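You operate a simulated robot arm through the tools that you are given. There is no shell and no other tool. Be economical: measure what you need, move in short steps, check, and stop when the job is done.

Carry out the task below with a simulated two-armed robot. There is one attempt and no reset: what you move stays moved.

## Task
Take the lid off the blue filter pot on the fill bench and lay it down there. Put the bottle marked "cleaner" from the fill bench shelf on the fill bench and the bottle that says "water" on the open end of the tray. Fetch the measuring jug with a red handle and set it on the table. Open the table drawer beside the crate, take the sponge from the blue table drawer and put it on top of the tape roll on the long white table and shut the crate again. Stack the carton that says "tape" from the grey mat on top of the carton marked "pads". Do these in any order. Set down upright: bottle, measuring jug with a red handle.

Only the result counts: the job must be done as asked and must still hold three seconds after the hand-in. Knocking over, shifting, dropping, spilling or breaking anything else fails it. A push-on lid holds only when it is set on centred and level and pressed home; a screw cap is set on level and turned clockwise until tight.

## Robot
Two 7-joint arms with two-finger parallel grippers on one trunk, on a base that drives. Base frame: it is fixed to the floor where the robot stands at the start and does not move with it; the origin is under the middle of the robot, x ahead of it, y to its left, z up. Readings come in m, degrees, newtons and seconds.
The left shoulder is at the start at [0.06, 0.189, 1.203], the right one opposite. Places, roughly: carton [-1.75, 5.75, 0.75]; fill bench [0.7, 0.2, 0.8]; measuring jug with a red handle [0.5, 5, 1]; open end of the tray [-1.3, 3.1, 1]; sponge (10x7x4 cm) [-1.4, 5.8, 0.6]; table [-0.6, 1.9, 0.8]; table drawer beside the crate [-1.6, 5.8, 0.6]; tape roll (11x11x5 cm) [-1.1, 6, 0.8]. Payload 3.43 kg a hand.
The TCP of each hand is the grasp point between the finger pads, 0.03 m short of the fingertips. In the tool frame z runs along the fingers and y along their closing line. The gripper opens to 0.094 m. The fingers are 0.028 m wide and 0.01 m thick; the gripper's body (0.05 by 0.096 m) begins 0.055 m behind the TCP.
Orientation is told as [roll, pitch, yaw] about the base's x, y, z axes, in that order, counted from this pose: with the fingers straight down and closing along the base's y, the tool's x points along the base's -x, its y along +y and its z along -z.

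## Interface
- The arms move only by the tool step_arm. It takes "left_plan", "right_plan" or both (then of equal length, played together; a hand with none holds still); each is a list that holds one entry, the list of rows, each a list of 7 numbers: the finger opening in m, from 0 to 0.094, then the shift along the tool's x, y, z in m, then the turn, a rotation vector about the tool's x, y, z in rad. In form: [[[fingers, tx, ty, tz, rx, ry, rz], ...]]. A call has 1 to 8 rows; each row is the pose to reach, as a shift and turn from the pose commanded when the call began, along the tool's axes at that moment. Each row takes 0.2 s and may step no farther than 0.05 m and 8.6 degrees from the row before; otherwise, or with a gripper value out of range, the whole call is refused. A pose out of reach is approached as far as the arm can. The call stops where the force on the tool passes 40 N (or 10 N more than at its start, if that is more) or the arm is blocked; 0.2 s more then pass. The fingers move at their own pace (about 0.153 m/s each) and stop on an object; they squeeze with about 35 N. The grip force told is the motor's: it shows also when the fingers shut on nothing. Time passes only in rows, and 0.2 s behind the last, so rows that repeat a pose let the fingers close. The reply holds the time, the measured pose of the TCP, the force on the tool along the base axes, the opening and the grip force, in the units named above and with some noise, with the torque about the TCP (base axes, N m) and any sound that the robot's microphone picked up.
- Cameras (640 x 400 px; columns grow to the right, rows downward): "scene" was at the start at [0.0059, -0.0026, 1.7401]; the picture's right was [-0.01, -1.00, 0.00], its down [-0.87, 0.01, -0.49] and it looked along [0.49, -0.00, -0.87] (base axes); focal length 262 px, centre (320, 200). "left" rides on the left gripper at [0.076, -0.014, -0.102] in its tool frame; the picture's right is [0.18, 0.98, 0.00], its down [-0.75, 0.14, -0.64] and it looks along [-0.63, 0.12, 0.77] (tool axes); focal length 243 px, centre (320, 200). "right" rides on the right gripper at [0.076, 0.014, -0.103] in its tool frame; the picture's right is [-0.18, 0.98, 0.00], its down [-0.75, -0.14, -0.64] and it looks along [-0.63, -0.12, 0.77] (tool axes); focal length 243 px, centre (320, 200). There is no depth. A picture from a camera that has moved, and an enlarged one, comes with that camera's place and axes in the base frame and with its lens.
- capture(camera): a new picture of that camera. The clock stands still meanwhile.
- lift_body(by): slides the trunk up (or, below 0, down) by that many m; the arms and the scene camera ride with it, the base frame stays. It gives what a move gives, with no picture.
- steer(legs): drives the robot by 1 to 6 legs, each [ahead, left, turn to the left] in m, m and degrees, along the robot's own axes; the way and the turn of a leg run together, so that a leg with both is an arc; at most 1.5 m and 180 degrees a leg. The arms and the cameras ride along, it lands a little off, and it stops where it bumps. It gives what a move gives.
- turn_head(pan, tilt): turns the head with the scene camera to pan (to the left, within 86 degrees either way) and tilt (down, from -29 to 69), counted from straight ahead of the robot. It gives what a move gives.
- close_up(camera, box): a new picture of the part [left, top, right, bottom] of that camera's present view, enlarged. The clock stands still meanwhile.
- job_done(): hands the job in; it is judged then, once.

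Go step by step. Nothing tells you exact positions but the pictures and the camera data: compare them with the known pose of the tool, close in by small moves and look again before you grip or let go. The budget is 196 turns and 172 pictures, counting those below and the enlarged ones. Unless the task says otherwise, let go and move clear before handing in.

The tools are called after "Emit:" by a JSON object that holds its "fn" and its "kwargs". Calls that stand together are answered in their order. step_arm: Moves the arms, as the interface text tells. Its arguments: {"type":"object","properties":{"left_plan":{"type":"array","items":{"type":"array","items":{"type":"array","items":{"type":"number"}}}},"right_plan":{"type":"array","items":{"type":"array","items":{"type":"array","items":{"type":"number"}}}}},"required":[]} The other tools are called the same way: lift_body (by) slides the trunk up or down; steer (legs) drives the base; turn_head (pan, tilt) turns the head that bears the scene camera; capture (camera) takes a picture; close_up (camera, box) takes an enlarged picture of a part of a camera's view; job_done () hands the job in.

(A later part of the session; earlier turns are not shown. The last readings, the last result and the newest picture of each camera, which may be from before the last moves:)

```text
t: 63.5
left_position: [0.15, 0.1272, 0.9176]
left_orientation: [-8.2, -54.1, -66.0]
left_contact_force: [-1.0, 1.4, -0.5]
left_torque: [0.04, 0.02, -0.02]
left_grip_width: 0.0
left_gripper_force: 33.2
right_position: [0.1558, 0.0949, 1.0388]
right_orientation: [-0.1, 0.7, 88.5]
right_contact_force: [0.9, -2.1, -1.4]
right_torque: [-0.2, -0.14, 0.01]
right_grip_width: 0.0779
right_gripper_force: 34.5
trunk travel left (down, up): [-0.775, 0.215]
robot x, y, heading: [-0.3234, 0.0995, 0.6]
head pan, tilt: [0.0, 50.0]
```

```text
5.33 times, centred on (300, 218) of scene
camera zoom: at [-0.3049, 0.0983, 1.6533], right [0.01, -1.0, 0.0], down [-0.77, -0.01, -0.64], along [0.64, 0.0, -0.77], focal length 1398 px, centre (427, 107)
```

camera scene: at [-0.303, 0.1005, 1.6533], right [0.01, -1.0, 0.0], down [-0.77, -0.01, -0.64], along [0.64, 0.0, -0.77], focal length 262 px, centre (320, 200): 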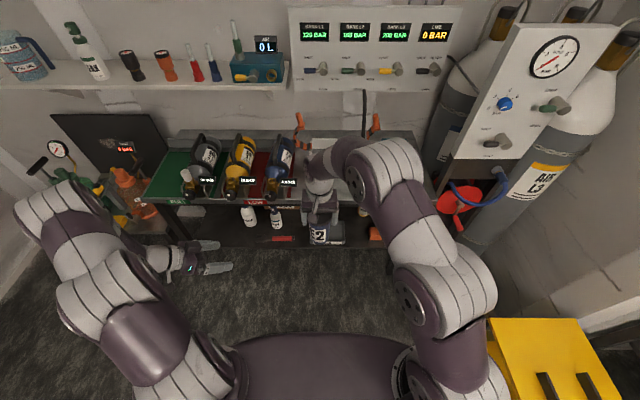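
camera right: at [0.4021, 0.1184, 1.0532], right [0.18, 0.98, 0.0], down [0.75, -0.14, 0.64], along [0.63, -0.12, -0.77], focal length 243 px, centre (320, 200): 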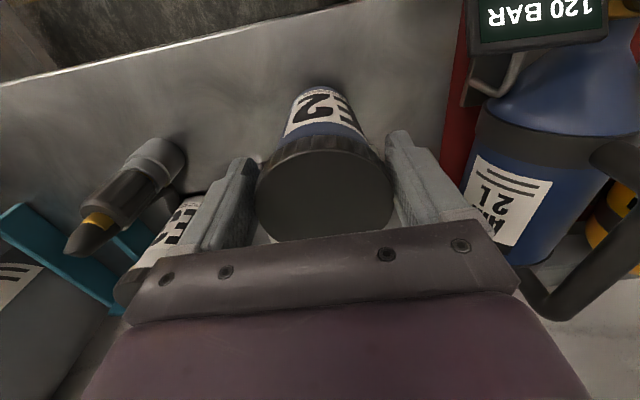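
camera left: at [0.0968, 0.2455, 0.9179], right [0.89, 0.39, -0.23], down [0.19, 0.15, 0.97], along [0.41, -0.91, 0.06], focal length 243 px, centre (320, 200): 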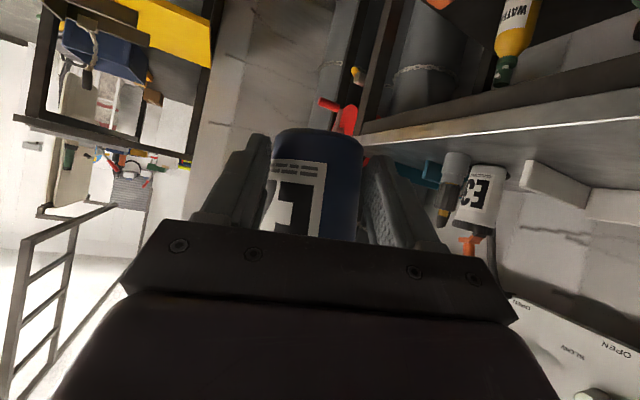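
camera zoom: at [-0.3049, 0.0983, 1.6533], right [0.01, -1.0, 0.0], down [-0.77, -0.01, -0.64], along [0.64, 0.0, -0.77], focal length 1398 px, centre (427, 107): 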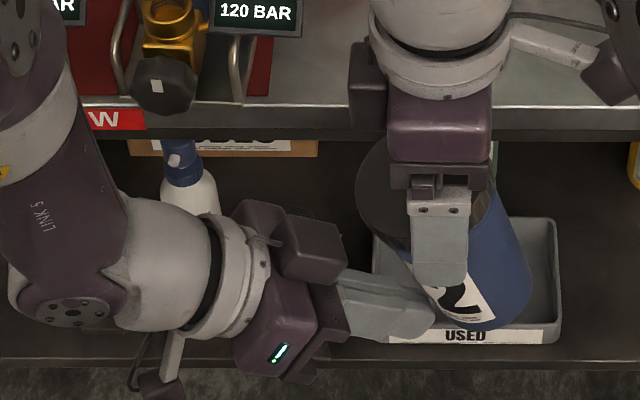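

The pot slipped in the left fingers and now hangs slightly tilted from the lid. With the right fingers now aligned front-to-back, the left hand can go deeper, so I'll regrip and straighten it.

Emit:
{"fn": "step_arm", "kwargs": {"left_plan": [[[0.05, 0, 0, 0, 0, 0, 0], [0.094, 0, 0, 0, 0, 0, 0], [0.094, 0, 0, 0, 0, 0, 0], [0.094, -0.0203, 0, -0.0144, 0, 0, 0], [0.094, -0.032, -0.005, 0.003, 0, 0, 0], [0.094, -0.044, -0.0104, 0.0202, 0, 0, 0]]]}}

Emit:
{"fn": "capture", "kwargs": {"camera": "left"}}

Emit:
{"fn": "close_up", "kwargs": {"camera": "scene", "box": [240, 180, 360, 255]}}

```text
t: 64.9
left_position: [0.1514, 0.0919, 0.9397]
left_orientation: [-8.8, -53.8, -65.4]
left_contact_force: [-1.7, 3.4, -1.3]
left_torque: [-0.33, -0.14, 0.04]
left_grip_width: 0.0941
left_gripper_force: 0.0
right_position: [0.1576, 0.0904, 1.0393]
right_orientation: [-0.3, 0.9, 88.5]
right_contact_force: [2.8, -3.5, -0.1]
right_torque: [-0.06, -0.02, 0.0]
right_grip_width: 0.0765
right_gripper_force: 35.2
trunk travel left (down, up): [-0.775, 0.215]
robot x, y, heading: [-0.3229, 0.1021, 0.2]
head pan, tilt: [0.0, 50.0]
stopped in row 6 (right hand): the force on the tool passed its limit (the readings are from after the stop); the commanded pose is now the measured one
```

```text
108 pictures are left
camera left: at [0.098, 0.209, 0.9393], right [0.89, 0.39, -0.24], down [0.2, 0.14, 0.97], along [0.41, -0.91, 0.05], focal length 243 px, centre (320, 200)
```

left: 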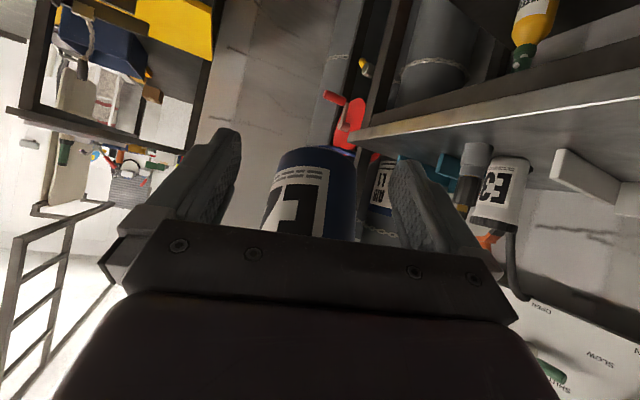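

```text
5.33 times, centred on (300, 218) of scene
camera zoom: at [-0.305, 0.0976, 1.6533], right [0.01, -1.0, 0.0], down [-0.77, 0.0, -0.64], along [0.64, 0.0, -0.77], focal length 1398 px, centre (427, 107)
```

zoom: 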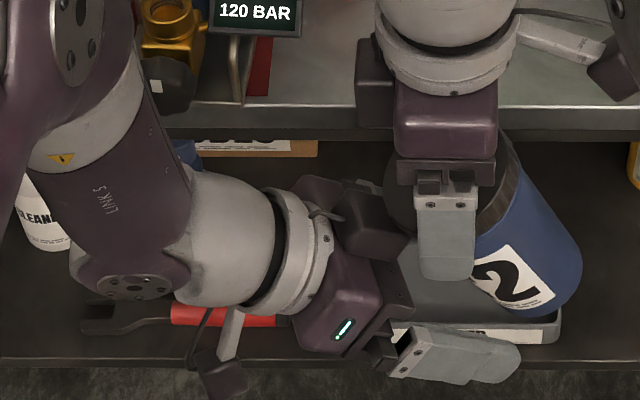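

My left hand pushed the lid edge and tilted the pot more. I'll withdraw the left hand and lean the right hand so the pot is upright again.

Emit:
{"fn": "step_arm", "kwargs": {"left_plan": [[[0.094, 0.024, 0.01, -0.015, 0, 0, 0], [0.094, 0.044, 0.018, -0.04, 0, 0, 0], [0.094, 0.06, 0.02, -0.07, 0, 0, 0], [0.094, 0.078, 0.02, -0.1, 0, 0, 0], [0.094, 0.095, 0.02, -0.13, 0, 0, 0]]]}}

Emit:
{"fn": "close_up", "kwargs": {"camera": "scene", "box": [240, 180, 360, 255]}}

Emit:
{"fn": "capture", "kwargs": {"camera": "right"}}

Emit:
{"fn": "capture", "kwargs": {"camera": "left"}}

```text
t: 66.1
left_position: [0.1211, 0.2507, 0.9368]
left_orientation: [-9.3, -53.5, -65.2]
left_contact_force: [0.3, -0.2, -0.9]
left_torque: [0.0, 0.05, -0.03]
left_grip_width: 0.094
left_gripper_force: 0.0
right_position: [0.1594, 0.0943, 1.0399]
right_orientation: [-0.3, 1.0, 88.4]
right_contact_force: [0.6, 0.4, -2.3]
right_torque: [0.05, 0.02, 0.0]
right_grip_width: 0.0761
right_gripper_force: 35.3
trunk travel left (down, up): [-0.775, 0.215]
robot x, y, heading: [-0.3249, 0.0998, 0.4]
head pan, tilt: [0.0, 50.0]
```

```text
5.33 times, centred on (300, 218) of scene
camera zoom: at [-0.3037, 0.1007, 1.6533], right [0.01, -1.0, 0.0], down [-0.77, -0.01, -0.64], along [0.64, 0.0, -0.77], focal length 1398 px, centre (427, 107)
```

zoom: 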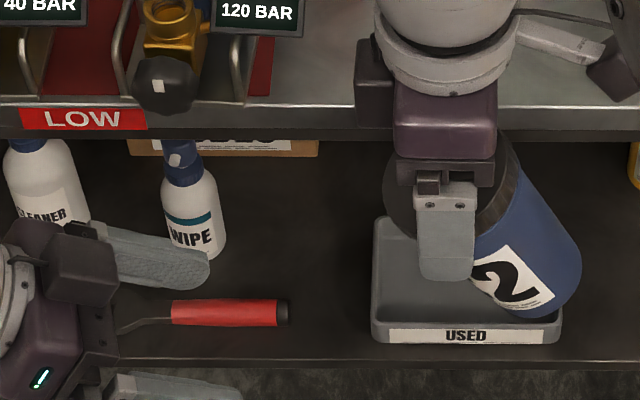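

```text
105 pictures are left
camera right: at [0.1419, 0.0186, 1.1438], right [-0.98, 0.21, -0.01], down [0.16, 0.76, 0.63], along [0.14, 0.61, -0.78], focal length 243 px, centre (320, 200)
```

right: 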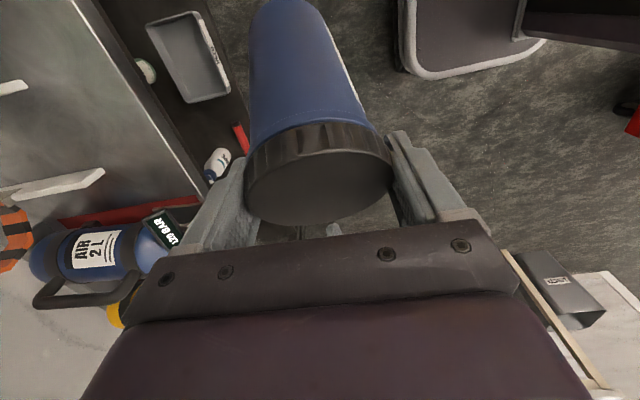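

```text
104 pictures are left
camera left: at [0.0682, 0.3687, 0.9382], right [0.89, 0.39, -0.24], down [0.2, 0.14, 0.97], along [0.41, -0.91, 0.05], focal length 243 px, centre (320, 200)
```

left: 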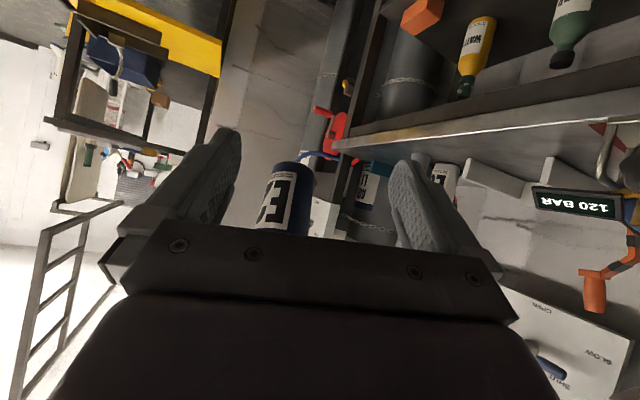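

Emit:
{"fn": "step_arm", "kwargs": {"right_plan": [[[0.0, 0, 0, 0, 0, -0.12, 0], [0.0, 0, 0, 0, 0, -0.24, 0], [0.0, 0, 0, 0, 0, -0.36, 0], [0.0, 0, 0, 0, 0, -0.48, 0], [0.0, 0, 0, 0, 0, -0.56, 0]]]}}

Emit:
{"fn": "capture", "kwargs": {"camera": "left"}}

Emit:
{"fn": "close_up", "kwargs": {"camera": "scene", "box": [240, 180, 360, 255]}}

```text
t: 67.3
left_position: [0.1219, 0.249, 0.9388]
left_orientation: [-8.7, -53.6, -65.6]
left_contact_force: [0.6, 0.3, 0.5]
left_torque: [0.01, 0.01, 0.03]
left_grip_width: 0.0943
left_gripper_force: 0.0
right_position: [0.1571, 0.0924, 1.0406]
right_orientation: [-0.4, -31.2, 88.6]
right_contact_force: [0.0, 0.9, -1.4]
right_torque: [0.01, 0.01, -0.01]
right_grip_width: 0.0762
right_gripper_force: 35.0
trunk travel left (down, up): [-0.775, 0.215]
robot x, y, heading: [-0.3228, 0.1024, 0.7]
head pan, tilt: [0.0, 50.0]
```

```text
103 pictures are left
camera left: at [0.0689, 0.3674, 0.9398], right [0.89, 0.39, -0.24], down [0.2, 0.14, 0.97], along [0.42, -0.91, 0.04], focal length 243 px, centre (320, 200)
```

left: 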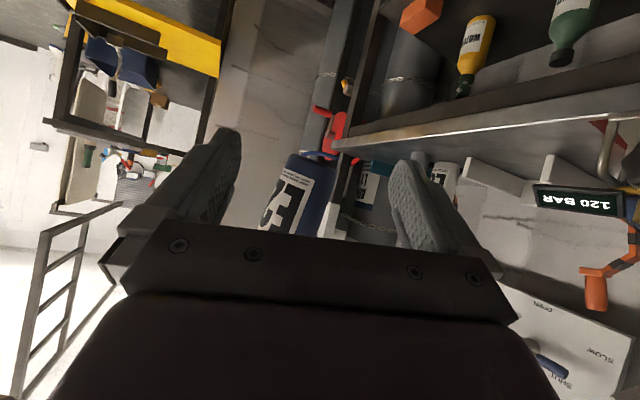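

```text
5.33 times, centred on (300, 218) of scene
camera zoom: at [-0.3049, 0.098, 1.6533], right [0.01, -1.0, 0.0], down [-0.77, 0.0, -0.64], along [0.64, 0.0, -0.77], focal length 1398 px, centre (427, 107)
```

zoom: 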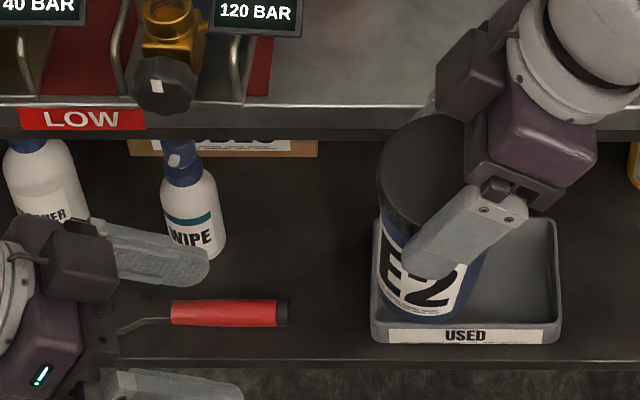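

The pot is upright now, with the right hand leaning aside. I'll bring the left hand in fully and grip the body firmly.

Emit:
{"fn": "step_arm", "kwargs": {"left_plan": [[[0.094, -0.025, -0.014, 0.02, 0, 0, 0], [0.094, -0.045, -0.014, 0.045, 0, 0, 0], [0.094, -0.065, -0.014, 0.07, 0, 0, 0], [0.094, -0.083, -0.014, 0.095, 0, 0, 0], [0.094, -0.101, -0.014, 0.119, 0, 0, 0], [0.094, -0.101, -0.014, 0.119, 0, 0, 0]]]}}

Emit:
{"fn": "capture", "kwargs": {"camera": "left"}}

Emit:
{"fn": "close_up", "kwargs": {"camera": "scene", "box": [240, 180, 360, 255]}}

```text
t: 68.5
left_position: [0.154, 0.1011, 0.9489]
left_orientation: [-9.1, -53.6, -65.1]
left_contact_force: [0.0, 7.4, -1.6]
left_torque: [-0.56, -0.19, -0.03]
left_grip_width: 0.094
left_gripper_force: 0.1
right_position: [0.1578, 0.0875, 1.0387]
right_orientation: [-0.3, -30.8, 88.3]
right_contact_force: [0.4, -7.2, 0.2]
right_torque: [-0.03, 0.16, 0.01]
right_grip_width: 0.0761
right_gripper_force: 35.4
trunk travel left (down, up): [-0.775, 0.215]
robot x, y, heading: [-0.3197, 0.1012, 0.1]
head pan, tilt: [0.0, 50.0]
stopped in row 6 (right hand): the force on the tool passed its limit (the readings are from after the stop); the commanded pose is now the measured one
```

```text
101 pictures are left
camera left: at [0.1016, 0.2183, 0.9497], right [0.89, 0.4, -0.24], down [0.2, 0.14, 0.97], along [0.42, -0.91, 0.05], focal length 243 px, centre (320, 200)
```

left: 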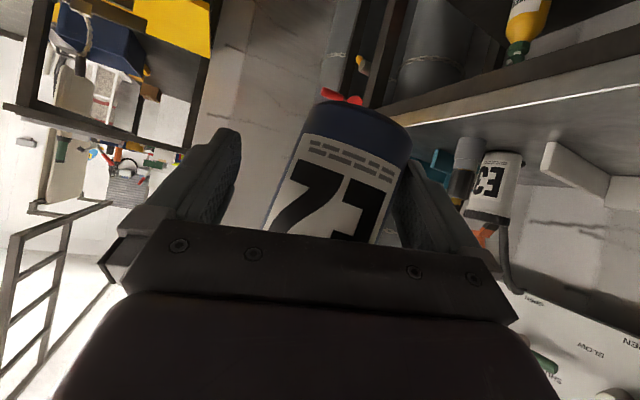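

```text
5.33 times, centred on (300, 218) of scene
camera zoom: at [-0.3047, 0.0979, 1.6533], right [0.01, -1.0, 0.0], down [-0.77, 0.0, -0.64], along [0.64, 0.0, -0.77], focal length 1398 px, centre (427, 107)
```

zoom: 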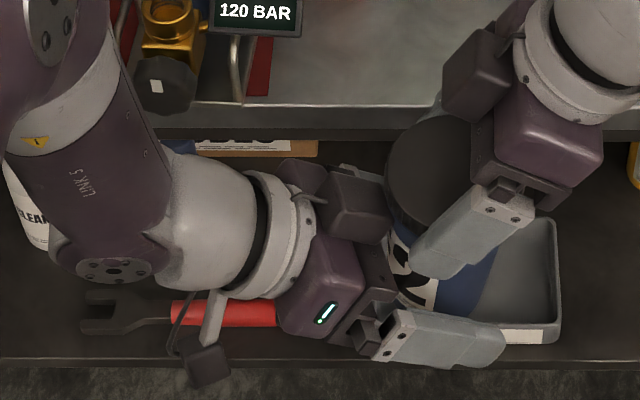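

The fingers now pass the pot's axis. Backing off 2 mm from contact and closing.

Emit:
{"fn": "step_arm", "kwargs": {"left_plan": [[[0.094, 0.002, 0.004, -0.002, 0, 0, 0], [0.06, 0.002, 0.004, -0.002, 0, 0, 0], [0.03, 0.002, 0.004, -0.002, 0, 0, 0], [0.0, 0.002, 0.004, -0.002, 0, 0, 0], [0.0, 0.002, 0.004, -0.002, 0, 0, 0]]]}}

Emit:
{"fn": "capture", "kwargs": {"camera": "left"}}

```text
t: 69.8
left_position: [0.1581, 0.106, 0.949]
left_orientation: [-8.8, -53.7, -65.1]
left_contact_force: [9.4, 0.6, -7.9]
left_torque: [0.2, -0.57, 0.04]
left_grip_width: 0.0688
left_gripper_force: 34.9
right_position: [0.1589, 0.0892, 1.0393]
right_orientation: [-0.3, -30.9, 88.3]
right_contact_force: [-10.0, -0.8, 7.5]
right_torque: [-0.06, 1.51, 0.11]
right_grip_width: 0.0758
right_gripper_force: 35.5
trunk travel left (down, up): [-0.775, 0.215]
robot x, y, heading: [-0.3218, 0.104, 0.3]
head pan, tilt: [0.0, 50.0]
```

```text
99 pictures are left
camera left: at [0.1041, 0.2224, 0.949], right [0.89, 0.4, -0.24], down [0.2, 0.14, 0.97], along [0.42, -0.91, 0.05], focal length 243 px, centre (320, 200)
```

left: 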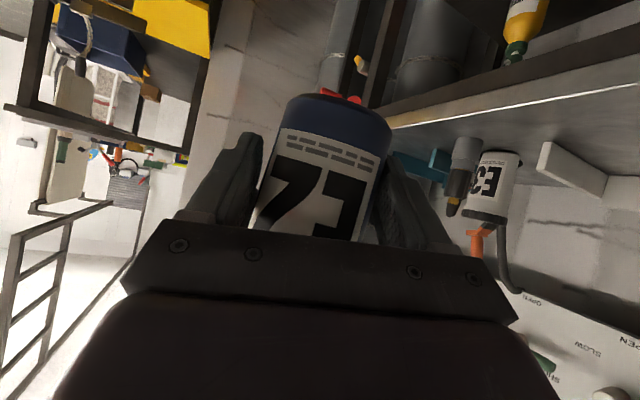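

Solid grip at 69 mm. I'll release the lid with the right hand, retract along its axis and set it vertical again.

Emit:
{"fn": "step_arm", "kwargs": {"right_plan": [[[0.085, 0, 0, 0, 0, 0, 0], [0.094, 0, 0, 0, 0, 0, 0], [0.094, 0, 0, -0.035, 0, 0, 0], [0.094, 0, 0, -0.075, 0, 0, 0], [0.094, 0, 0, -0.075, 0, 0.14, 0], [0.094, 0, 0, -0.075, 0, 0.28, 0], [0.094, 0, 0, -0.075, 0, 0.42, 0], [0.094, 0, 0, -0.075, 0, 0.54, 0]]]}}

Emit:
{"fn": "capture", "kwargs": {"camera": "right"}}

Emit:
{"fn": "capture", "kwargs": {"camera": "left"}}

```text
t: 71.5
left_position: [0.1569, 0.1047, 0.9482]
left_orientation: [-9.0, -53.7, -65.1]
left_contact_force: [0.8, 0.9, 0.2]
left_torque: [0.03, 0.01, -0.01]
left_grip_width: 0.0671
left_gripper_force: 35.3
right_position: [0.1582, 0.0504, 1.1033]
right_orientation: [-0.2, 0.3, 88.1]
right_contact_force: [-0.8, -0.3, -0.2]
right_torque: [0.02, -0.01, -0.01]
right_grip_width: 0.094
right_gripper_force: 0.1
trunk travel left (down, up): [-0.775, 0.215]
robot x, y, heading: [-0.3191, 0.1016, 0.6]
head pan, tilt: [0.0, 50.0]
```

```text
98 pictures are left
camera right: at [0.1406, -0.0258, 1.2065], right [-0.98, 0.22, -0.01], down [0.16, 0.75, 0.64], along [0.14, 0.62, -0.77], focal length 243 px, centre (320, 200)
```

right: 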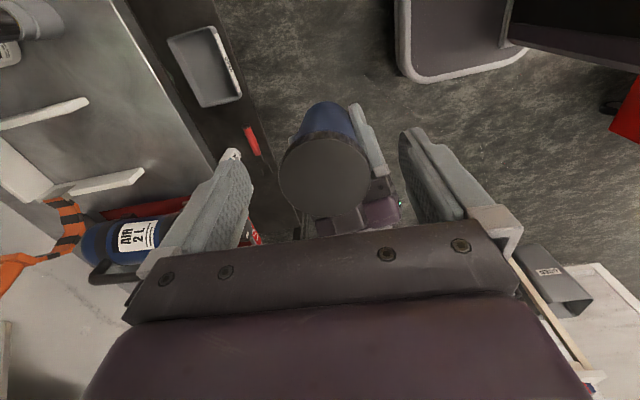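

```text
97 pictures are left
camera left: at [0.1043, 0.2229, 0.9488], right [0.89, 0.4, -0.24], down [0.2, 0.14, 0.97], along [0.42, -0.91, 0.05], focal length 243 px, centre (320, 200)
```

left: 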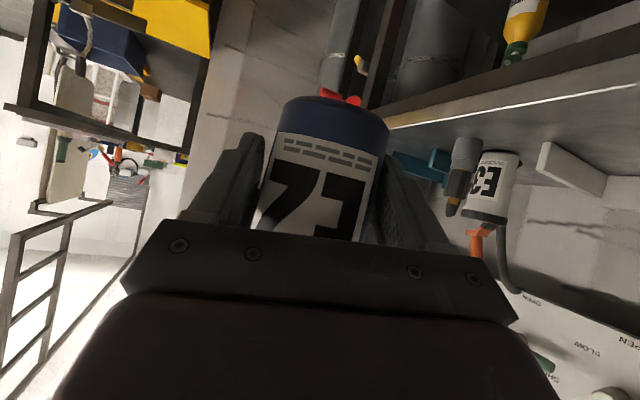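

Left hand holds the pot securely. Winding the right wrist back clockwise above the lid for a longer counterclockwise turn.

Emit:
{"fn": "step_arm", "kwargs": {"right_plan": [[[0.094, -0.01, 0, 0, 0, 0, 0.149], [0.094, -0.02, 0, 0, 0, 0, 0.298], [0.094, -0.029, -0.002, 0, 0, 0, 0.447], [0.094, -0.029, -0.002, 0, 0, 0, 0.596], [0.094, -0.029, -0.002, 0, 0, 0, 0.745], [0.094, -0.029, -0.002, 0, 0, 0, 0.894], [0.094, -0.029, -0.002, 0, 0, 0, 1.043], [0.094, -0.029, -0.002, 0, 0, 0, 1.192]]]}}

Emit:
{"fn": "step_arm", "kwargs": {"right_plan": [[[0.094, 0, 0, 0, 0, 0, 0.149], [0.094, 0, 0, 0, 0, 0, 0.298], [0.094, 0, 0, 0, 0, 0, 0.447], [0.094, 0, 0, 0, 0, 0, 0.596], [0.094, 0, 0, 0, 0, 0, 0.745], [0.094, 0, 0, 0, 0, 0, 0.894], [0.094, 0, 0, 0, 0, 0, 1.043], [0.094, 0, 0, 0, 0, 0, 1.192]]]}}

Emit:
{"fn": "capture", "kwargs": {"camera": "right"}}

Emit:
{"fn": "close_up", "kwargs": {"camera": "scene", "box": [240, 180, 360, 255]}}

```text
t: 73.3
left_position: [0.157, 0.105, 0.9496]
left_orientation: [-9.0, -53.6, -65.1]
left_contact_force: [-0.2, 0.2, -0.3]
left_torque: [-0.01, 0.03, 0.03]
left_grip_width: 0.0671
left_gripper_force: 34.7
right_position: [0.1603, 0.0779, 1.1046]
right_orientation: [-0.3, -0.2, 19.6]
right_contact_force: [0.0, 0.2, -0.3]
right_torque: [0.02, 0.02, 0.0]
right_grip_width: 0.0939
right_gripper_force: 0.1
trunk travel left (down, up): [-0.775, 0.215]
robot x, y, heading: [-0.3212, 0.1017, 0.2]
head pan, tilt: [0.0, 50.0]
```

```text
t: 75.2
left_position: [0.1582, 0.1051, 0.9489]
left_orientation: [-9.0, -53.7, -65.1]
left_contact_force: [0.0, 0.2, -0.4]
left_torque: [0.05, 0.02, -0.01]
left_grip_width: 0.0666
left_gripper_force: 35.1
right_position: [0.1609, 0.0787, 1.1043]
right_orientation: [0.1, -0.3, -48.7]
right_contact_force: [0.2, -0.1, 0.8]
right_torque: [-0.04, 0.0, -0.02]
right_grip_width: 0.0942
right_gripper_force: 0.1
trunk travel left (down, up): [-0.775, 0.215]
robot x, y, heading: [-0.3208, 0.0995, 0.2]
head pan, tilt: [0.0, 50.0]
```

```text
96 pictures are left
camera right: at [0.1203, 0.1457, 1.206], right [0.86, 0.51, 0.0], down [0.39, -0.66, 0.65], along [0.33, -0.55, -0.76], focal length 243 px, centre (320, 200)
```

right: 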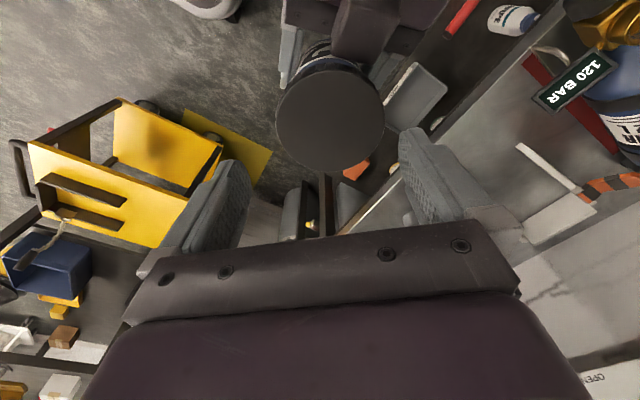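

```text
5.33 times, centred on (300, 218) of scene
camera zoom: at [-0.3048, 0.0983, 1.6533], right [0.01, -1.0, 0.0], down [-0.77, -0.01, -0.64], along [0.64, 0.0, -0.77], focal length 1398 px, centre (427, 107)
```

zoom: 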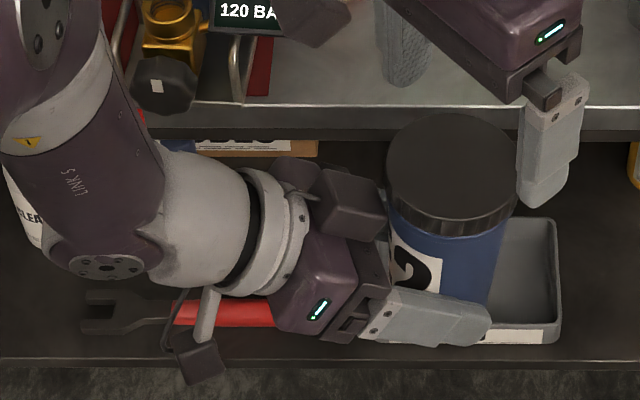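

Emit:
{"fn": "step_arm", "kwargs": {"right_plan": [[[0.094, 0.008, 0.005, 0.02, 0, 0, 0], [0.094, 0.008, 0.005, 0.046, 0, 0, 0], [0.094, 0.008, 0.005, 0.046, 0, 0, 0], [0.06, 0.008, 0.005, 0.046, 0, 0, 0], [0.0, 0.008, 0.005, 0.046, 0, 0, 0], [0.0, 0.008, 0.005, 0.046, 0, 0, 0]]]}}

Emit:
{"fn": "capture", "kwargs": {"camera": "right"}}

```text
t: 76.5
left_position: [0.1568, 0.1043, 0.9482]
left_orientation: [-8.9, -53.7, -65.1]
left_contact_force: [-19.0, -15.3, 9.2]
left_torque: [0.73, -0.8, -0.3]
left_grip_width: 0.0666
left_gripper_force: 35.1
right_position: [0.1607, 0.0886, 1.0567]
right_orientation: [0.4, -0.4, -48.4]
right_contact_force: [18.9, 14.4, -9.8]
right_torque: [0.8, -1.29, -0.03]
right_grip_width: 0.0738
right_gripper_force: 35.1
trunk travel left (down, up): [-0.775, 0.215]
robot x, y, heading: [-0.3252, 0.1013, 0.3]
head pan, tilt: [0.0, 50.0]
```

```text
94 pictures are left
camera right: at [0.1196, 0.1549, 1.1598], right [0.86, 0.51, 0.01], down [0.39, -0.66, 0.65], along [0.34, -0.55, -0.76], focal length 243 px, centre (320, 200)
```

right: 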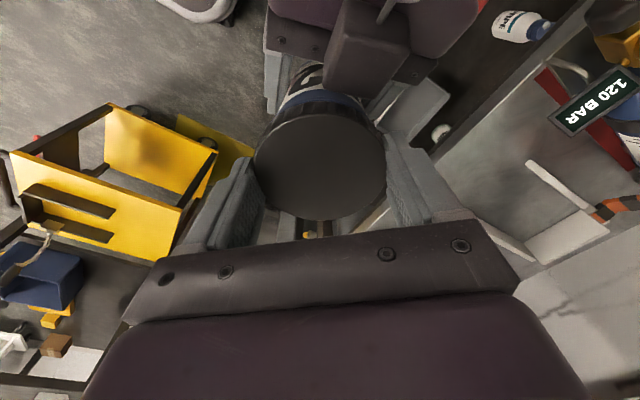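

The lid is off-centre by about 12 mm along the finger faces. I'll reopen, shift and regrip.

Emit:
{"fn": "step_arm", "kwargs": {"right_plan": [[[0.094, 0, 0.003, 0, 0, 0, 0], [0.094, 0.006, 0.003, 0, 0, 0, 0], [0.094, 0.012, 0.003, 0, 0, 0, 0], [0.06, 0.012, 0.003, 0, 0, 0, 0], [0.0, 0.012, 0.003, 0, 0, 0, 0], [0.0, 0.012, 0.003, 0, 0, 0, 0]]]}}

```text
t: 78.0
left_position: [0.1572, 0.1052, 0.9476]
left_orientation: [-9.1, -53.7, -65.1]
left_contact_force: [2.0, 3.6, -2.3]
left_torque: [-0.21, 0.07, 0.02]
left_grip_width: 0.0666
left_gripper_force: 35.1
right_position: [0.1547, 0.0982, 1.0572]
right_orientation: [0.1, -0.3, -48.4]
right_contact_force: [-1.4, -3.1, 0.9]
right_torque: [-0.12, 0.09, -0.03]
right_grip_width: 0.0739
right_gripper_force: 34.6
trunk travel left (down, up): [-0.775, 0.215]
robot x, y, heading: [-0.3215, 0.0999, 0.5]
head pan, tilt: [0.0, 50.0]
```

Side load is small now. Turning counterclockwise.

Emit:
{"fn": "step_arm", "kwargs": {"right_plan": [[[0.0, 0, 0, 0, 0, 0, -0.14], [0.0, 0, 0, 0, 0, 0, -0.28], [0.0, 0, 0, -0.001, 0, 0, -0.42], [0.0, 0, 0, -0.001, 0, 0, -0.56], [0.0, 0, 0, -0.001, 0, 0, -0.7], [0.0, 0, 0, -0.001, 0, 0, -0.84], [0.0, 0, 0, -0.002, 0, 0, -0.98], [0.0, 0, 0, -0.002, 0, 0, -1.12]]]}}

Emit:
{"fn": "capture", "kwargs": {"camera": "right"}}

Emit:
{"fn": "capture", "kwargs": {"camera": "left"}}

```text
t: 78.9
left_position: [0.1547, 0.1053, 0.9478]
left_orientation: [-9.3, -53.4, -64.7]
left_contact_force: [1.5, 1.3, -2.8]
left_torque: [-0.38, 0.0, 0.15]
left_grip_width: 0.0659
left_gripper_force: 34.4
right_position: [0.1548, 0.097, 1.0592]
right_orientation: [-0.1, -0.5, -21.4]
right_contact_force: [-1.1, -1.8, 1.8]
right_torque: [0.25, 0.17, -0.13]
right_grip_width: 0.0737
right_gripper_force: 35.2
trunk travel left (down, up): [-0.775, 0.215]
robot x, y, heading: [-0.3218, 0.1003, -0.0]
head pan, tilt: [0.0, 50.0]
stopped in row 4 (left hand): the force on the tool passed its limit (the readings are from after the stop); the commanded pose is now the measured one
```

```text
93 pictures are left
camera right: at [0.0881, 0.1382, 1.161], right [0.53, 0.85, 0.0], down [0.64, -0.4, 0.65], along [0.55, -0.34, -0.76], focal length 243 px, centre (320, 200)
```

right: 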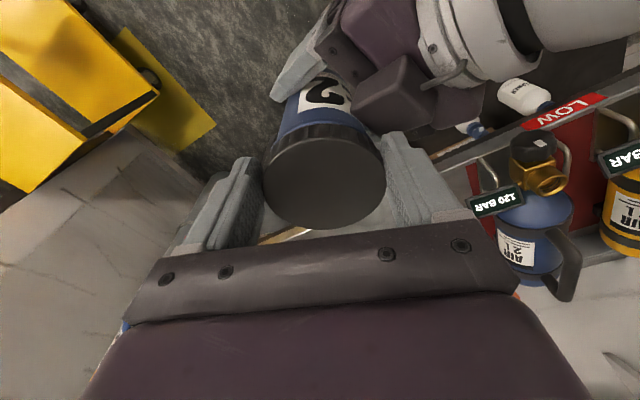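

```text
92 pictures are left
camera left: at [0.1024, 0.2237, 0.9479], right [0.88, 0.4, -0.24], down [0.2, 0.14, 0.97], along [0.42, -0.91, 0.04], focal length 243 px, centre (320, 200)
```

left: 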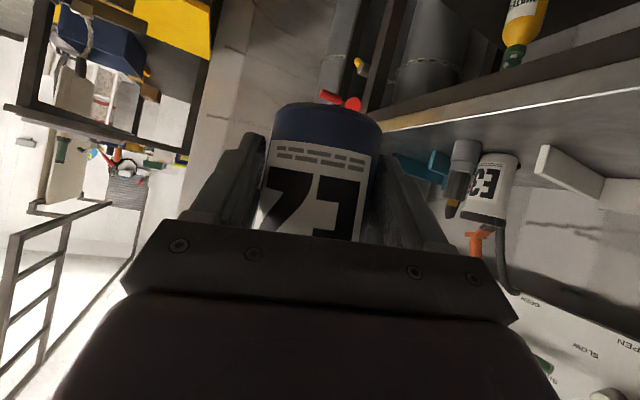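

Emit:
{"fn": "step_arm", "kwargs": {"right_plan": [[[0.0, 0, 0, -0.003, 0, 0, 0], [0.0, 0, 0, -0.006, 0, 0, 0], [0.0, 0, 0, -0.008, 0, 0, 0]]]}}

Emit:
{"fn": "close_up", "kwargs": {"camera": "scene", "box": [240, 180, 360, 255]}}

```text
t: 79.7
left_position: [0.1572, 0.1064, 0.9474]
left_orientation: [-9.0, -53.6, -65.1]
left_contact_force: [-3.1, 1.7, 28.2]
left_torque: [-0.22, -0.15, -0.07]
left_grip_width: 0.0658
left_gripper_force: 35.2
right_position: [0.1547, 0.098, 1.0661]
right_orientation: [-0.2, -0.4, -21.4]
right_contact_force: [5.1, -1.7, -30.3]
right_torque: [-0.14, -0.19, 0.05]
right_grip_width: 0.0739
right_gripper_force: 35.2
trunk travel left (down, up): [-0.775, 0.215]
robot x, y, heading: [-0.3223, 0.0962, 0.3]
head pan, tilt: [0.0, 50.0]
```

```text
5.33 times, centred on (300, 218) of scene
camera zoom: at [-0.3049, 0.0983, 1.6533], right [0.01, -1.0, 0.0], down [-0.77, -0.01, -0.64], along [0.64, 0.0, -0.77], focal length 1398 px, centre (427, 107)
```

zoom: 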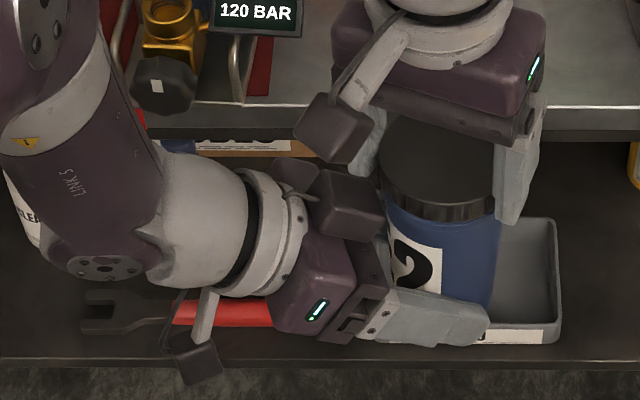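

The two camera boxes collided. I'll lift off, go to yaw ≈10°, regrip there, and turn through to about 115° where it is clear.

Emit:
{"fn": "step_arm", "kwargs": {"right_plan": [[[0.0, 0, 0, 0.006, 0, 0, 0], [0.094, 0, 0, 0.006, 0, 0, 0], [0.094, 0, 0, 0.0, 0, 0, 0], [0.094, 0, 0, -0.045, 0, 0, 0], [0.094, 0, 0, -0.065, 0, 0, -0.14], [0.094, 0, 0, -0.065, 0, 0, -0.28], [0.094, 0, 0, -0.065, 0, 0, -0.42], [0.094, 0, 0, -0.065, 0, 0, -0.55]]]}}

Emit:
{"fn": "capture", "kwargs": {"camera": "right"}}

```text
t: 81.5
left_position: [0.1556, 0.1055, 0.947]
left_orientation: [-9.2, -53.5, -64.8]
left_contact_force: [-0.2, 0.1, -0.9]
left_torque: [0.04, -0.01, -0.01]
left_grip_width: 0.0655
left_gripper_force: 35.7
right_position: [0.1452, 0.0943, 1.1221]
right_orientation: [-0.4, -0.6, 10.2]
right_contact_force: [0.2, -0.3, -0.3]
right_torque: [-0.01, 0.02, -0.02]
right_grip_width: 0.0941
right_gripper_force: 0.0
right hand out of reach, approached as far as the arm can: row 5, 6, 7, 8
trunk travel left (down, up): [-0.775, 0.215]
robot x, y, heading: [-0.3257, 0.1015, 0.4]
head pan, tilt: [0.0, 50.0]
```

```text
90 pictures are left
camera right: at [0.0674, 0.0944, 1.2243], right [0.01, 1.0, 0.0], down [0.76, 0.0, 0.65], along [0.65, -0.01, -0.76], focal length 243 px, centre (320, 200)
```

right: 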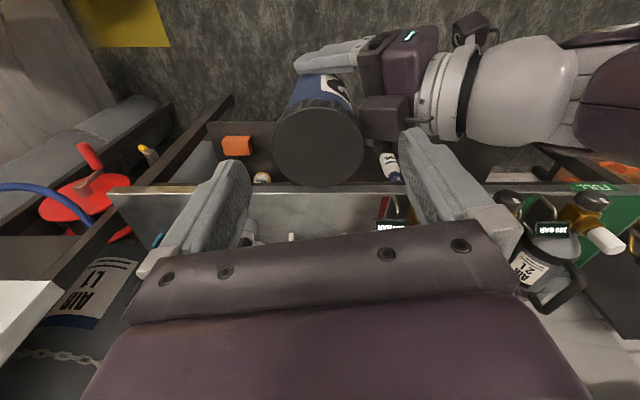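

The left camera box sits beside the lid, so a clear finger sweep is yaw 60°→150°. I'll rotate to 60° and regrip.

Emit:
{"fn": "step_arm", "kwargs": {"right_plan": [[[0.094, -0.012, 0, 0, 0, 0, -0.148], [0.094, -0.012, 0, 0, 0, 0, -0.296], [0.094, -0.012, 0, 0, 0, 0, -0.444], [0.094, -0.012, 0, 0, 0, 0, -0.592], [0.094, -0.012, 0, 0, 0, 0, -0.74], [0.094, -0.012, 0, 0, 0, 0, -0.888]]]}}

Emit:
{"fn": "capture", "kwargs": {"camera": "right"}}

```text
t: 82.9
left_position: [0.1548, 0.1053, 0.9466]
left_orientation: [-9.3, -53.4, -64.8]
left_contact_force: [-0.2, -0.4, -1.6]
left_torque: [0.01, 0.03, 0.01]
left_grip_width: 0.0655
left_gripper_force: 35.0
right_position: [0.1549, 0.0938, 1.1159]
right_orientation: [-0.7, -0.1, 61.2]
right_contact_force: [-0.5, 0.4, 0.0]
right_torque: [-0.02, 0.01, 0.0]
right_grip_width: 0.094
right_gripper_force: 0.0
right hand out of reach, approached as far as the arm can: row 1, 2, 3, 4, 5, 6
trunk travel left (down, up): [-0.775, 0.215]
robot x, y, heading: [-0.3236, 0.0977, 0.6]
head pan, tilt: [0.0, 50.0]
```

```text
89 pictures are left
camera right: at [0.1041, 0.0339, 1.2183], right [-0.77, 0.64, -0.01], down [0.48, 0.59, 0.64], along [0.42, 0.49, -0.76], focal length 243 px, centre (320, 200)
```

right: 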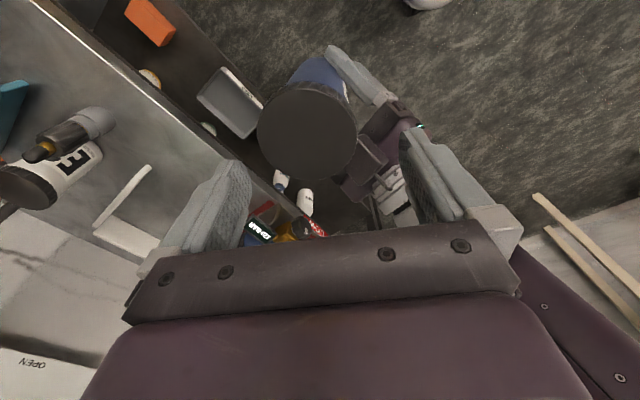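

Triangulating gives the lid top at z≈1.037 and centre [0.162, 0.090]. I'll go lower for a fuller grip.

Emit:
{"fn": "step_arm", "kwargs": {"right_plan": [[[0.094, 0, -0.008, 0.02, 0, 0, 0], [0.094, 0, -0.008, 0.05, 0, 0, 0], [0.094, 0, -0.008, 0.08, 0, 0, 0], [0.094, 0, -0.008, 0.08, 0, 0, 0], [0.06, 0, -0.008, 0.08, 0, 0, 0], [0.0, 0, -0.008, 0.08, 0, 0, 0], [0.0, 0, -0.008, 0.08, 0, 0, 0]]]}}

Emit:
{"fn": "capture", "kwargs": {"camera": "right"}}

```text
t: 84.5
left_position: [0.1556, 0.1056, 0.9464]
left_orientation: [-9.3, -53.4, -64.7]
left_contact_force: [-15.8, 7.6, 0.1]
left_torque: [-0.43, -1.02, -0.21]
left_grip_width: 0.0653
left_gripper_force: 35.2
right_position: [0.1616, 0.0883, 1.0355]
right_orientation: [-0.7, -0.2, 61.0]
right_contact_force: [16.1, -7.9, -2.0]
right_torque: [-0.3, -0.51, -0.08]
right_grip_width: 0.0771
right_gripper_force: 35.0
trunk travel left (down, up): [-0.775, 0.215]
robot x, y, heading: [-0.3219, 0.0987, 0.1]
head pan, tilt: [0.0, 50.0]
```

```text
88 pictures are left
camera right: at [0.1111, 0.0287, 1.138], right [-0.77, 0.64, -0.01], down [0.48, 0.59, 0.65], along [0.42, 0.49, -0.76], focal length 243 px, centre (320, 200)
```

right: 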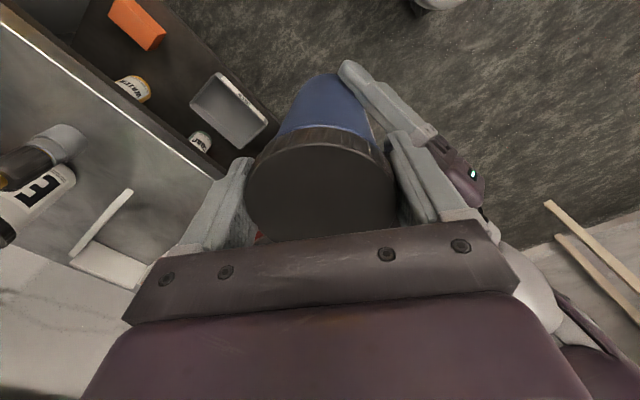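

Emit:
{"fn": "step_arm", "kwargs": {"right_plan": [[[0.0, 0, -0.004, 0, 0, 0, -0.14], [0.0, 0, -0.004, 0, 0, 0, -0.28], [0.0, 0, -0.004, -0.001, 0, 0, -0.42], [0.0, 0, -0.004, -0.001, 0, 0, -0.56], [0.0, 0, -0.004, -0.001, 0, 0, -0.7], [0.0, 0, -0.004, -0.001, 0, 0, -0.84], [0.0, 0, -0.004, -0.002, 0, 0, -0.98], [0.0, 0, -0.004, -0.002, 0, 0, -1.12]]]}}

Emit:
{"fn": "capture", "kwargs": {"camera": "left"}}

Emit:
{"fn": "close_up", "kwargs": {"camera": "scene", "box": [240, 180, 360, 255]}}

```text
t: 86.3
left_position: [0.1551, 0.1064, 0.9478]
left_orientation: [-9.3, -53.3, -64.9]
left_contact_force: [-13.8, -11.8, 4.3]
left_torque: [0.76, -0.63, -0.27]
left_grip_width: 0.0654
left_gripper_force: 35.0
right_position: [0.1654, 0.0878, 1.0394]
right_orientation: [-0.4, 0.5, 125.2]
right_contact_force: [14.1, 12.0, -6.1]
right_torque: [0.28, -0.69, -0.1]
right_grip_width: 0.0768
right_gripper_force: 34.8
trunk travel left (down, up): [-0.775, 0.215]
robot x, y, heading: [-0.3208, 0.1018, 0.3]
head pan, tilt: [0.0, 50.0]
```

```text
87 pictures are left
camera left: at [0.1021, 0.2234, 0.9478], right [0.89, 0.4, -0.24], down [0.2, 0.14, 0.97], along [0.42, -0.91, 0.04], focal length 243 px, centre (320, 200)
```

left: 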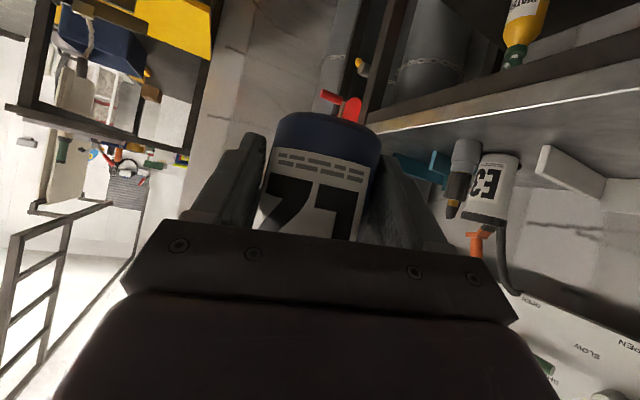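

```text
5.33 times, centred on (300, 218) of scene
camera zoom: at [-0.3049, 0.0983, 1.6533], right [0.01, -1.0, 0.0], down [-0.77, -0.01, -0.64], along [0.64, 0.0, -0.77], focal length 1398 px, centre (427, 107)
```

zoom: 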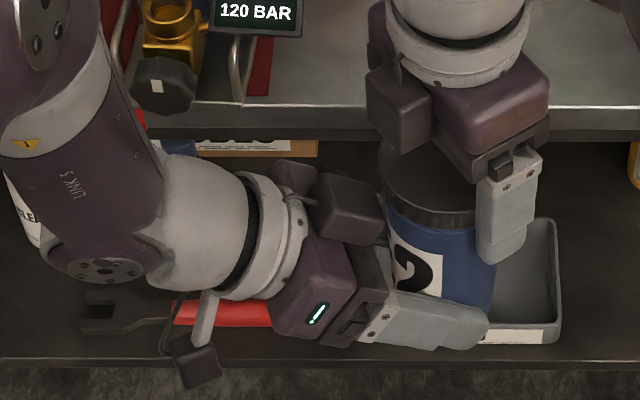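

The pot held firm while the cap turned 64°. Turning further, then testing a pull.

Emit:
{"fn": "step_arm", "kwargs": {"right_plan": [[[0.0, 0, -0.003, 0, 0, 0, -0.14], [0.0, 0, -0.003, 0, 0, 0, -0.28], [0.0, 0, -0.003, -0.001, 0, 0, -0.42], [0.0, 0, -0.003, -0.001, 0, 0, -0.56], [0.0, 0, -0.003, -0.004, 0, 0, -0.6], [0.0, 0, -0.003, -0.008, 0, 0, -0.6], [0.0, 0, -0.003, -0.011, 0, 0, -0.6]]]}}

Emit:
{"fn": "close_up", "kwargs": {"camera": "scene", "box": [240, 180, 360, 255]}}

```text
t: 87.6
left_position: [0.1566, 0.1053, 0.9488]
left_orientation: [-9.1, -53.6, -65.2]
left_contact_force: [-1.0, 0.9, 0.6]
left_torque: [-0.21, -0.03, 0.25]
left_grip_width: 0.0651
left_gripper_force: 35.3
right_position: [0.1692, 0.0886, 1.0422]
right_orientation: [0.0, 0.7, 159.3]
right_contact_force: [0.7, -0.6, -2.6]
right_torque: [0.12, -0.05, -0.26]
right_grip_width: 0.0765
right_gripper_force: 35.7
trunk travel left (down, up): [-0.775, 0.215]
robot x, y, heading: [-0.3249, 0.0995, 0.2]
head pan, tilt: [0.0, 50.0]
stopped in row 6 (left hand): the force on the tool passed its limit (the readings are from after the stop); the commanded pose is now the measured one
```

```text
5.33 times, centred on (300, 218) of scene
camera zoom: at [-0.305, 0.0982, 1.6533], right [0.01, -1.0, 0.0], down [-0.77, -0.01, -0.64], along [0.64, 0.0, -0.77], focal length 1398 px, centre (427, 107)
```

zoom: 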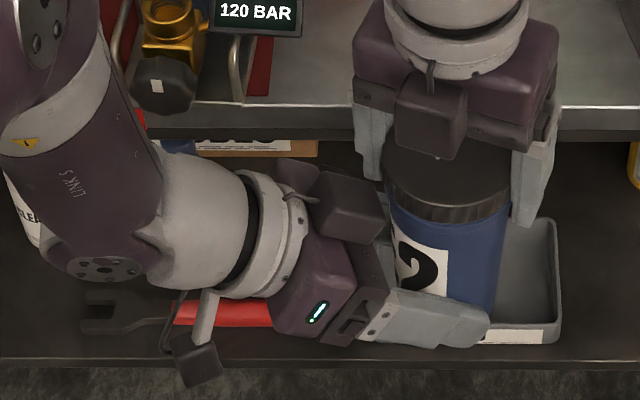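

Still held. I'll ratchet again: release, wind back to 60°, regrip and turn another 100°.

Emit:
{"fn": "step_arm", "kwargs": {"right_plan": [[[0.094, 0, 0, 0, 0, 0, 0], [0.094, 0, 0, 0, 0, 0, 0], [0.094, 0, 0, -0.045, 0, 0, 0], [0.094, 0, 0, -0.06, 0, 0, 0.149], [0.094, 0, 0, -0.06, 0, 0, 0.298], [0.094, 0, 0, -0.06, 0, 0, 0.447], [0.094, 0, 0, -0.06, 0, 0, 0.596], [0.094, 0, 0, -0.06, 0, 0, 0.745]]]}}

Emit:
{"fn": "step_arm", "kwargs": {"right_plan": [[[0.094, 0, 0, 0, 0, 0, 0.149], [0.094, 0, 0, 0, 0, 0, 0.298], [0.094, 0, 0, 0, 0, 0, 0.447], [0.094, 0, 0, 0, 0, 0, 0.596], [0.094, 0, 0, 0, 0, 0, 0.745], [0.094, 0, 0, 0, 0, 0, 0.894], [0.094, 0, 0, 0.0, 0, 0, 0.98]]]}}

Emit:
{"fn": "capture", "kwargs": {"camera": "right"}}

Emit:
{"fn": "close_up", "kwargs": {"camera": "scene", "box": [270, 190, 350, 240]}}

```text
t: 89.4
left_position: [0.1554, 0.1059, 0.9489]
left_orientation: [-9.2, -53.7, -65.3]
left_contact_force: [0.3, -0.3, -1.7]
left_torque: [0.02, 0.0, -0.03]
left_grip_width: 0.0648
left_gripper_force: 34.6
right_position: [0.1692, 0.089, 1.1026]
right_orientation: [-0.5, 0.4, 116.6]
right_contact_force: [0.2, 0.2, -0.6]
right_torque: [-0.02, -0.04, 0.02]
right_grip_width: 0.0938
right_gripper_force: 0.0
trunk travel left (down, up): [-0.775, 0.215]
robot x, y, heading: [-0.3231, 0.0978, 0.2]
head pan, tilt: [0.0, 50.0]
```

```text
t: 91.0
left_position: [0.1549, 0.1056, 0.9493]
left_orientation: [-9.1, -53.7, -65.3]
left_contact_force: [-0.3, 0.3, -1.4]
left_torque: [0.02, 0.04, 0.03]
left_grip_width: 0.0648
left_gripper_force: 35.2
right_position: [0.1683, 0.0888, 1.1014]
right_orientation: [-0.7, -0.1, 60.4]
right_contact_force: [0.5, 0.1, 0.6]
right_torque: [-0.05, -0.04, -0.01]
right_grip_width: 0.0941
right_gripper_force: 0.0
trunk travel left (down, up): [-0.775, 0.215]
robot x, y, heading: [-0.3236, 0.1017, 0.4]
head pan, tilt: [0.0, 50.0]
```

```text
84 pictures are left
camera right: at [0.1173, 0.0293, 1.2039], right [-0.76, 0.65, -0.01], down [0.49, 0.59, 0.64], along [0.42, 0.49, -0.76], focal length 243 px, centre (320, 200)
```

right: 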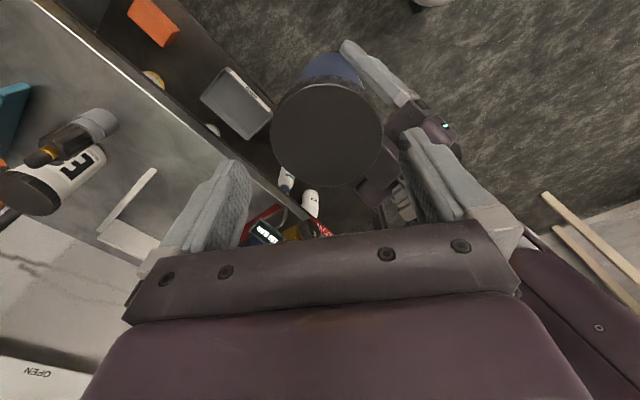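

```text
8.00 times, centred on (310, 215) of scene
camera zoom: at [-0.3049, 0.0983, 1.6533], right [0.01, -1.0, 0.0], down [-0.77, -0.01, -0.64], along [0.64, 0.0, -0.77], focal length 2096 px, centre (400, 80)
```

zoom: 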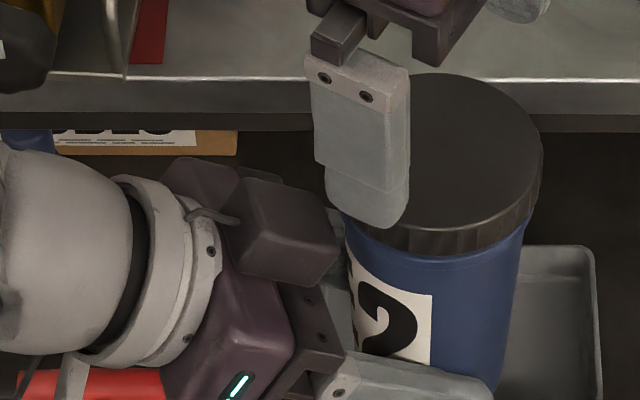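

Emit:
{"fn": "step_arm", "kwargs": {"right_plan": [[[0.094, 0, 0.005, 0.03, 0, 0, 0], [0.094, 0, 0.005, 0.064, 0, 0, 0], [0.07, 0, 0.005, 0.064, 0, 0, 0], [0.0, 0, 0.005, 0.064, 0, 0, 0], [0.0, 0, 0.005, 0.064, 0, 0, 0]]]}}

Emit:
{"fn": "step_arm", "kwargs": {"right_plan": [[[0.0, 0, 0, 0, 0, 0, -0.149], [0.0, 0, 0, 0, 0, 0, -0.298], [0.0, 0, 0, -0.001, 0, 0, -0.447], [0.0, 0, 0, -0.001, 0, 0, -0.596], [0.0, 0, 0, -0.001, 0, 0, -0.745], [0.0, 0, 0, -0.001, 0, 0, -0.894], [0.0, 0, 0, -0.002, 0, 0, -1.043], [0.0, 0, 0, -0.002, 0, 0, -1.192]]]}}

Emit:
{"fn": "step_arm", "kwargs": {"right_plan": [[[0.0, 0, 0, 0, 0, 0, -0.149], [0.0, 0, 0, 0, 0, 0, -0.298], [0.0, 0, 0, 0, 0, 0, -0.447], [0.0, 0, 0, -0.003, 0, 0, -0.55], [0.0, 0, 0, -0.006, 0, 0, -0.55], [0.0, 0, 0, -0.009, 0, 0, -0.55]]]}}

Emit:
{"fn": "close_up", "kwargs": {"camera": "scene", "box": [240, 180, 360, 255]}}

```text
t: 92.2
left_position: [0.1547, 0.105, 0.9478]
left_orientation: [-9.1, -53.7, -65.3]
left_contact_force: [3.5, 1.2, -10.6]
left_torque: [-0.07, 0.03, 0.05]
left_grip_width: 0.0647
left_gripper_force: 34.7
right_position: [0.166, 0.09, 1.0409]
right_orientation: [-0.8, -0.2, 60.5]
right_contact_force: [-2.6, -0.6, 9.3]
right_torque: [0.1, 0.37, 0.02]
right_grip_width: 0.0757
right_gripper_force: 35.1
trunk travel left (down, up): [-0.775, 0.215]
robot x, y, heading: [-0.3231, 0.1008, 0.4]
head pan, tilt: [0.0, 50.0]
```

```text
t: 94.0
left_position: [0.1552, 0.104, 0.9482]
left_orientation: [-9.1, -53.7, -65.2]
left_contact_force: [-0.1, 0.1, -1.1]
left_torque: [-0.02, 0.0, 0.02]
left_grip_width: 0.0648
left_gripper_force: 34.9
right_position: [0.1641, 0.0919, 1.0403]
right_orientation: [-0.4, 0.6, 128.9]
right_contact_force: [0.0, 0.3, -0.3]
right_torque: [0.01, -0.01, -0.01]
right_grip_width: 0.0757
right_gripper_force: 34.9
trunk travel left (down, up): [-0.775, 0.215]
robot x, y, heading: [-0.3208, 0.099, 0.4]
head pan, tilt: [0.0, 50.0]
```

```text
t: 95.0
left_position: [0.1521, 0.1059, 0.9473]
left_orientation: [-9.3, -53.6, -65.4]
left_contact_force: [-1.7, -0.4, -2.4]
left_torque: [-0.07, -0.04, 0.03]
left_grip_width: 0.065
left_gripper_force: 34.8
right_position: [0.1665, 0.0892, 1.042]
right_orientation: [-0.2, 1.2, 159.5]
right_contact_force: [1.2, -0.3, 1.0]
right_torque: [-0.03, 0.02, -0.05]
right_grip_width: 0.0757
right_gripper_force: 35.0
trunk travel left (down, up): [-0.775, 0.215]
robot x, y, heading: [-0.319, 0.1016, 0.2]
head pan, tilt: [0.0, 50.0]
stopped in row 5 (left hand): the force on the tool passed its limit (the readings are from after the stop); the commanded pose is now the measured one
```

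```text
5.33 times, centred on (300, 218) of scene
camera zoom: at [-0.3049, 0.0982, 1.6533], right [0.01, -1.0, 0.0], down [-0.77, 0.0, -0.64], along [0.64, 0.0, -0.77], focal length 1398 px, centre (427, 107)
```

zoom: 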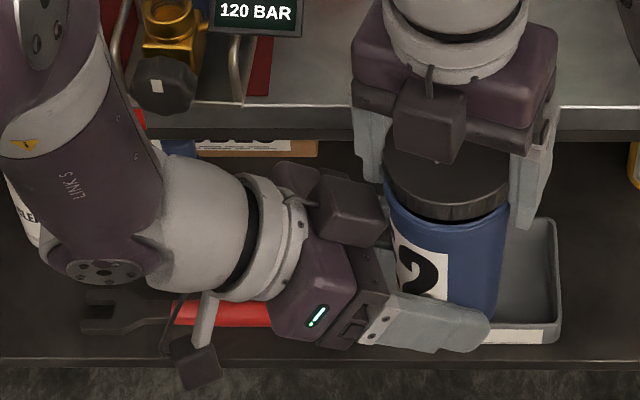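

There's now a visible gap between lid and pot and almost no load, so the lid looks free. Lifting straight up.

Emit:
{"fn": "step_arm", "kwargs": {"right_plan": [[[0.0, 0, 0, -0.005, 0, 0, 0.1], [0.0, 0, 0, -0.015, 0, 0, 0.1], [0.0, 0, 0, -0.03, 0, 0, 0.1], [0.0, 0, 0, -0.05, 0, 0, 0.1]]]}}

Emit:
{"fn": "close_up", "kwargs": {"camera": "scene", "box": [240, 180, 360, 255]}}

```text
t: 96.0
left_position: [0.1525, 0.1056, 0.9477]
left_orientation: [-9.3, -53.8, -65.4]
left_contact_force: [0.1, 0.5, -2.3]
left_torque: [0.02, 0.0, 0.02]
left_grip_width: 0.0647
left_gripper_force: 35.0
right_position: [0.1654, 0.09, 1.0942]
right_orientation: [-0.3, 1.1, 153.8]
right_contact_force: [-0.4, -0.1, 0.5]
right_torque: [0.0, 0.06, 0.04]
right_grip_width: 0.0755
right_gripper_force: 35.1
trunk travel left (down, up): [-0.775, 0.215]
robot x, y, heading: [-0.3239, 0.1011, 0.4]
head pan, tilt: [0.0, 50.0]
```

```text
5.33 times, centred on (300, 218) of scene
camera zoom: at [-0.3055, 0.0982, 1.6533], right [0.01, -1.0, 0.0], down [-0.77, 0.0, -0.64], along [0.64, 0.0, -0.77], focal length 1398 px, centre (427, 107)
```

zoom: 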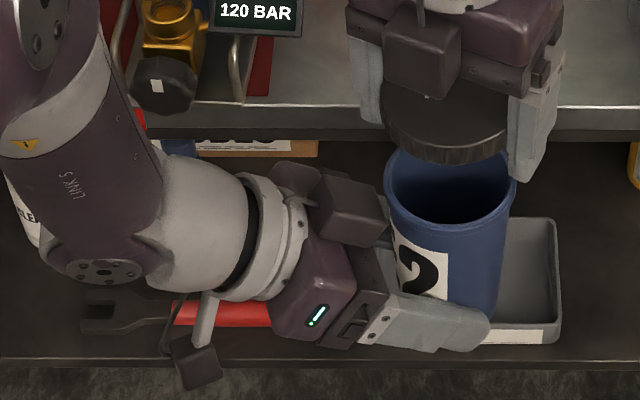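

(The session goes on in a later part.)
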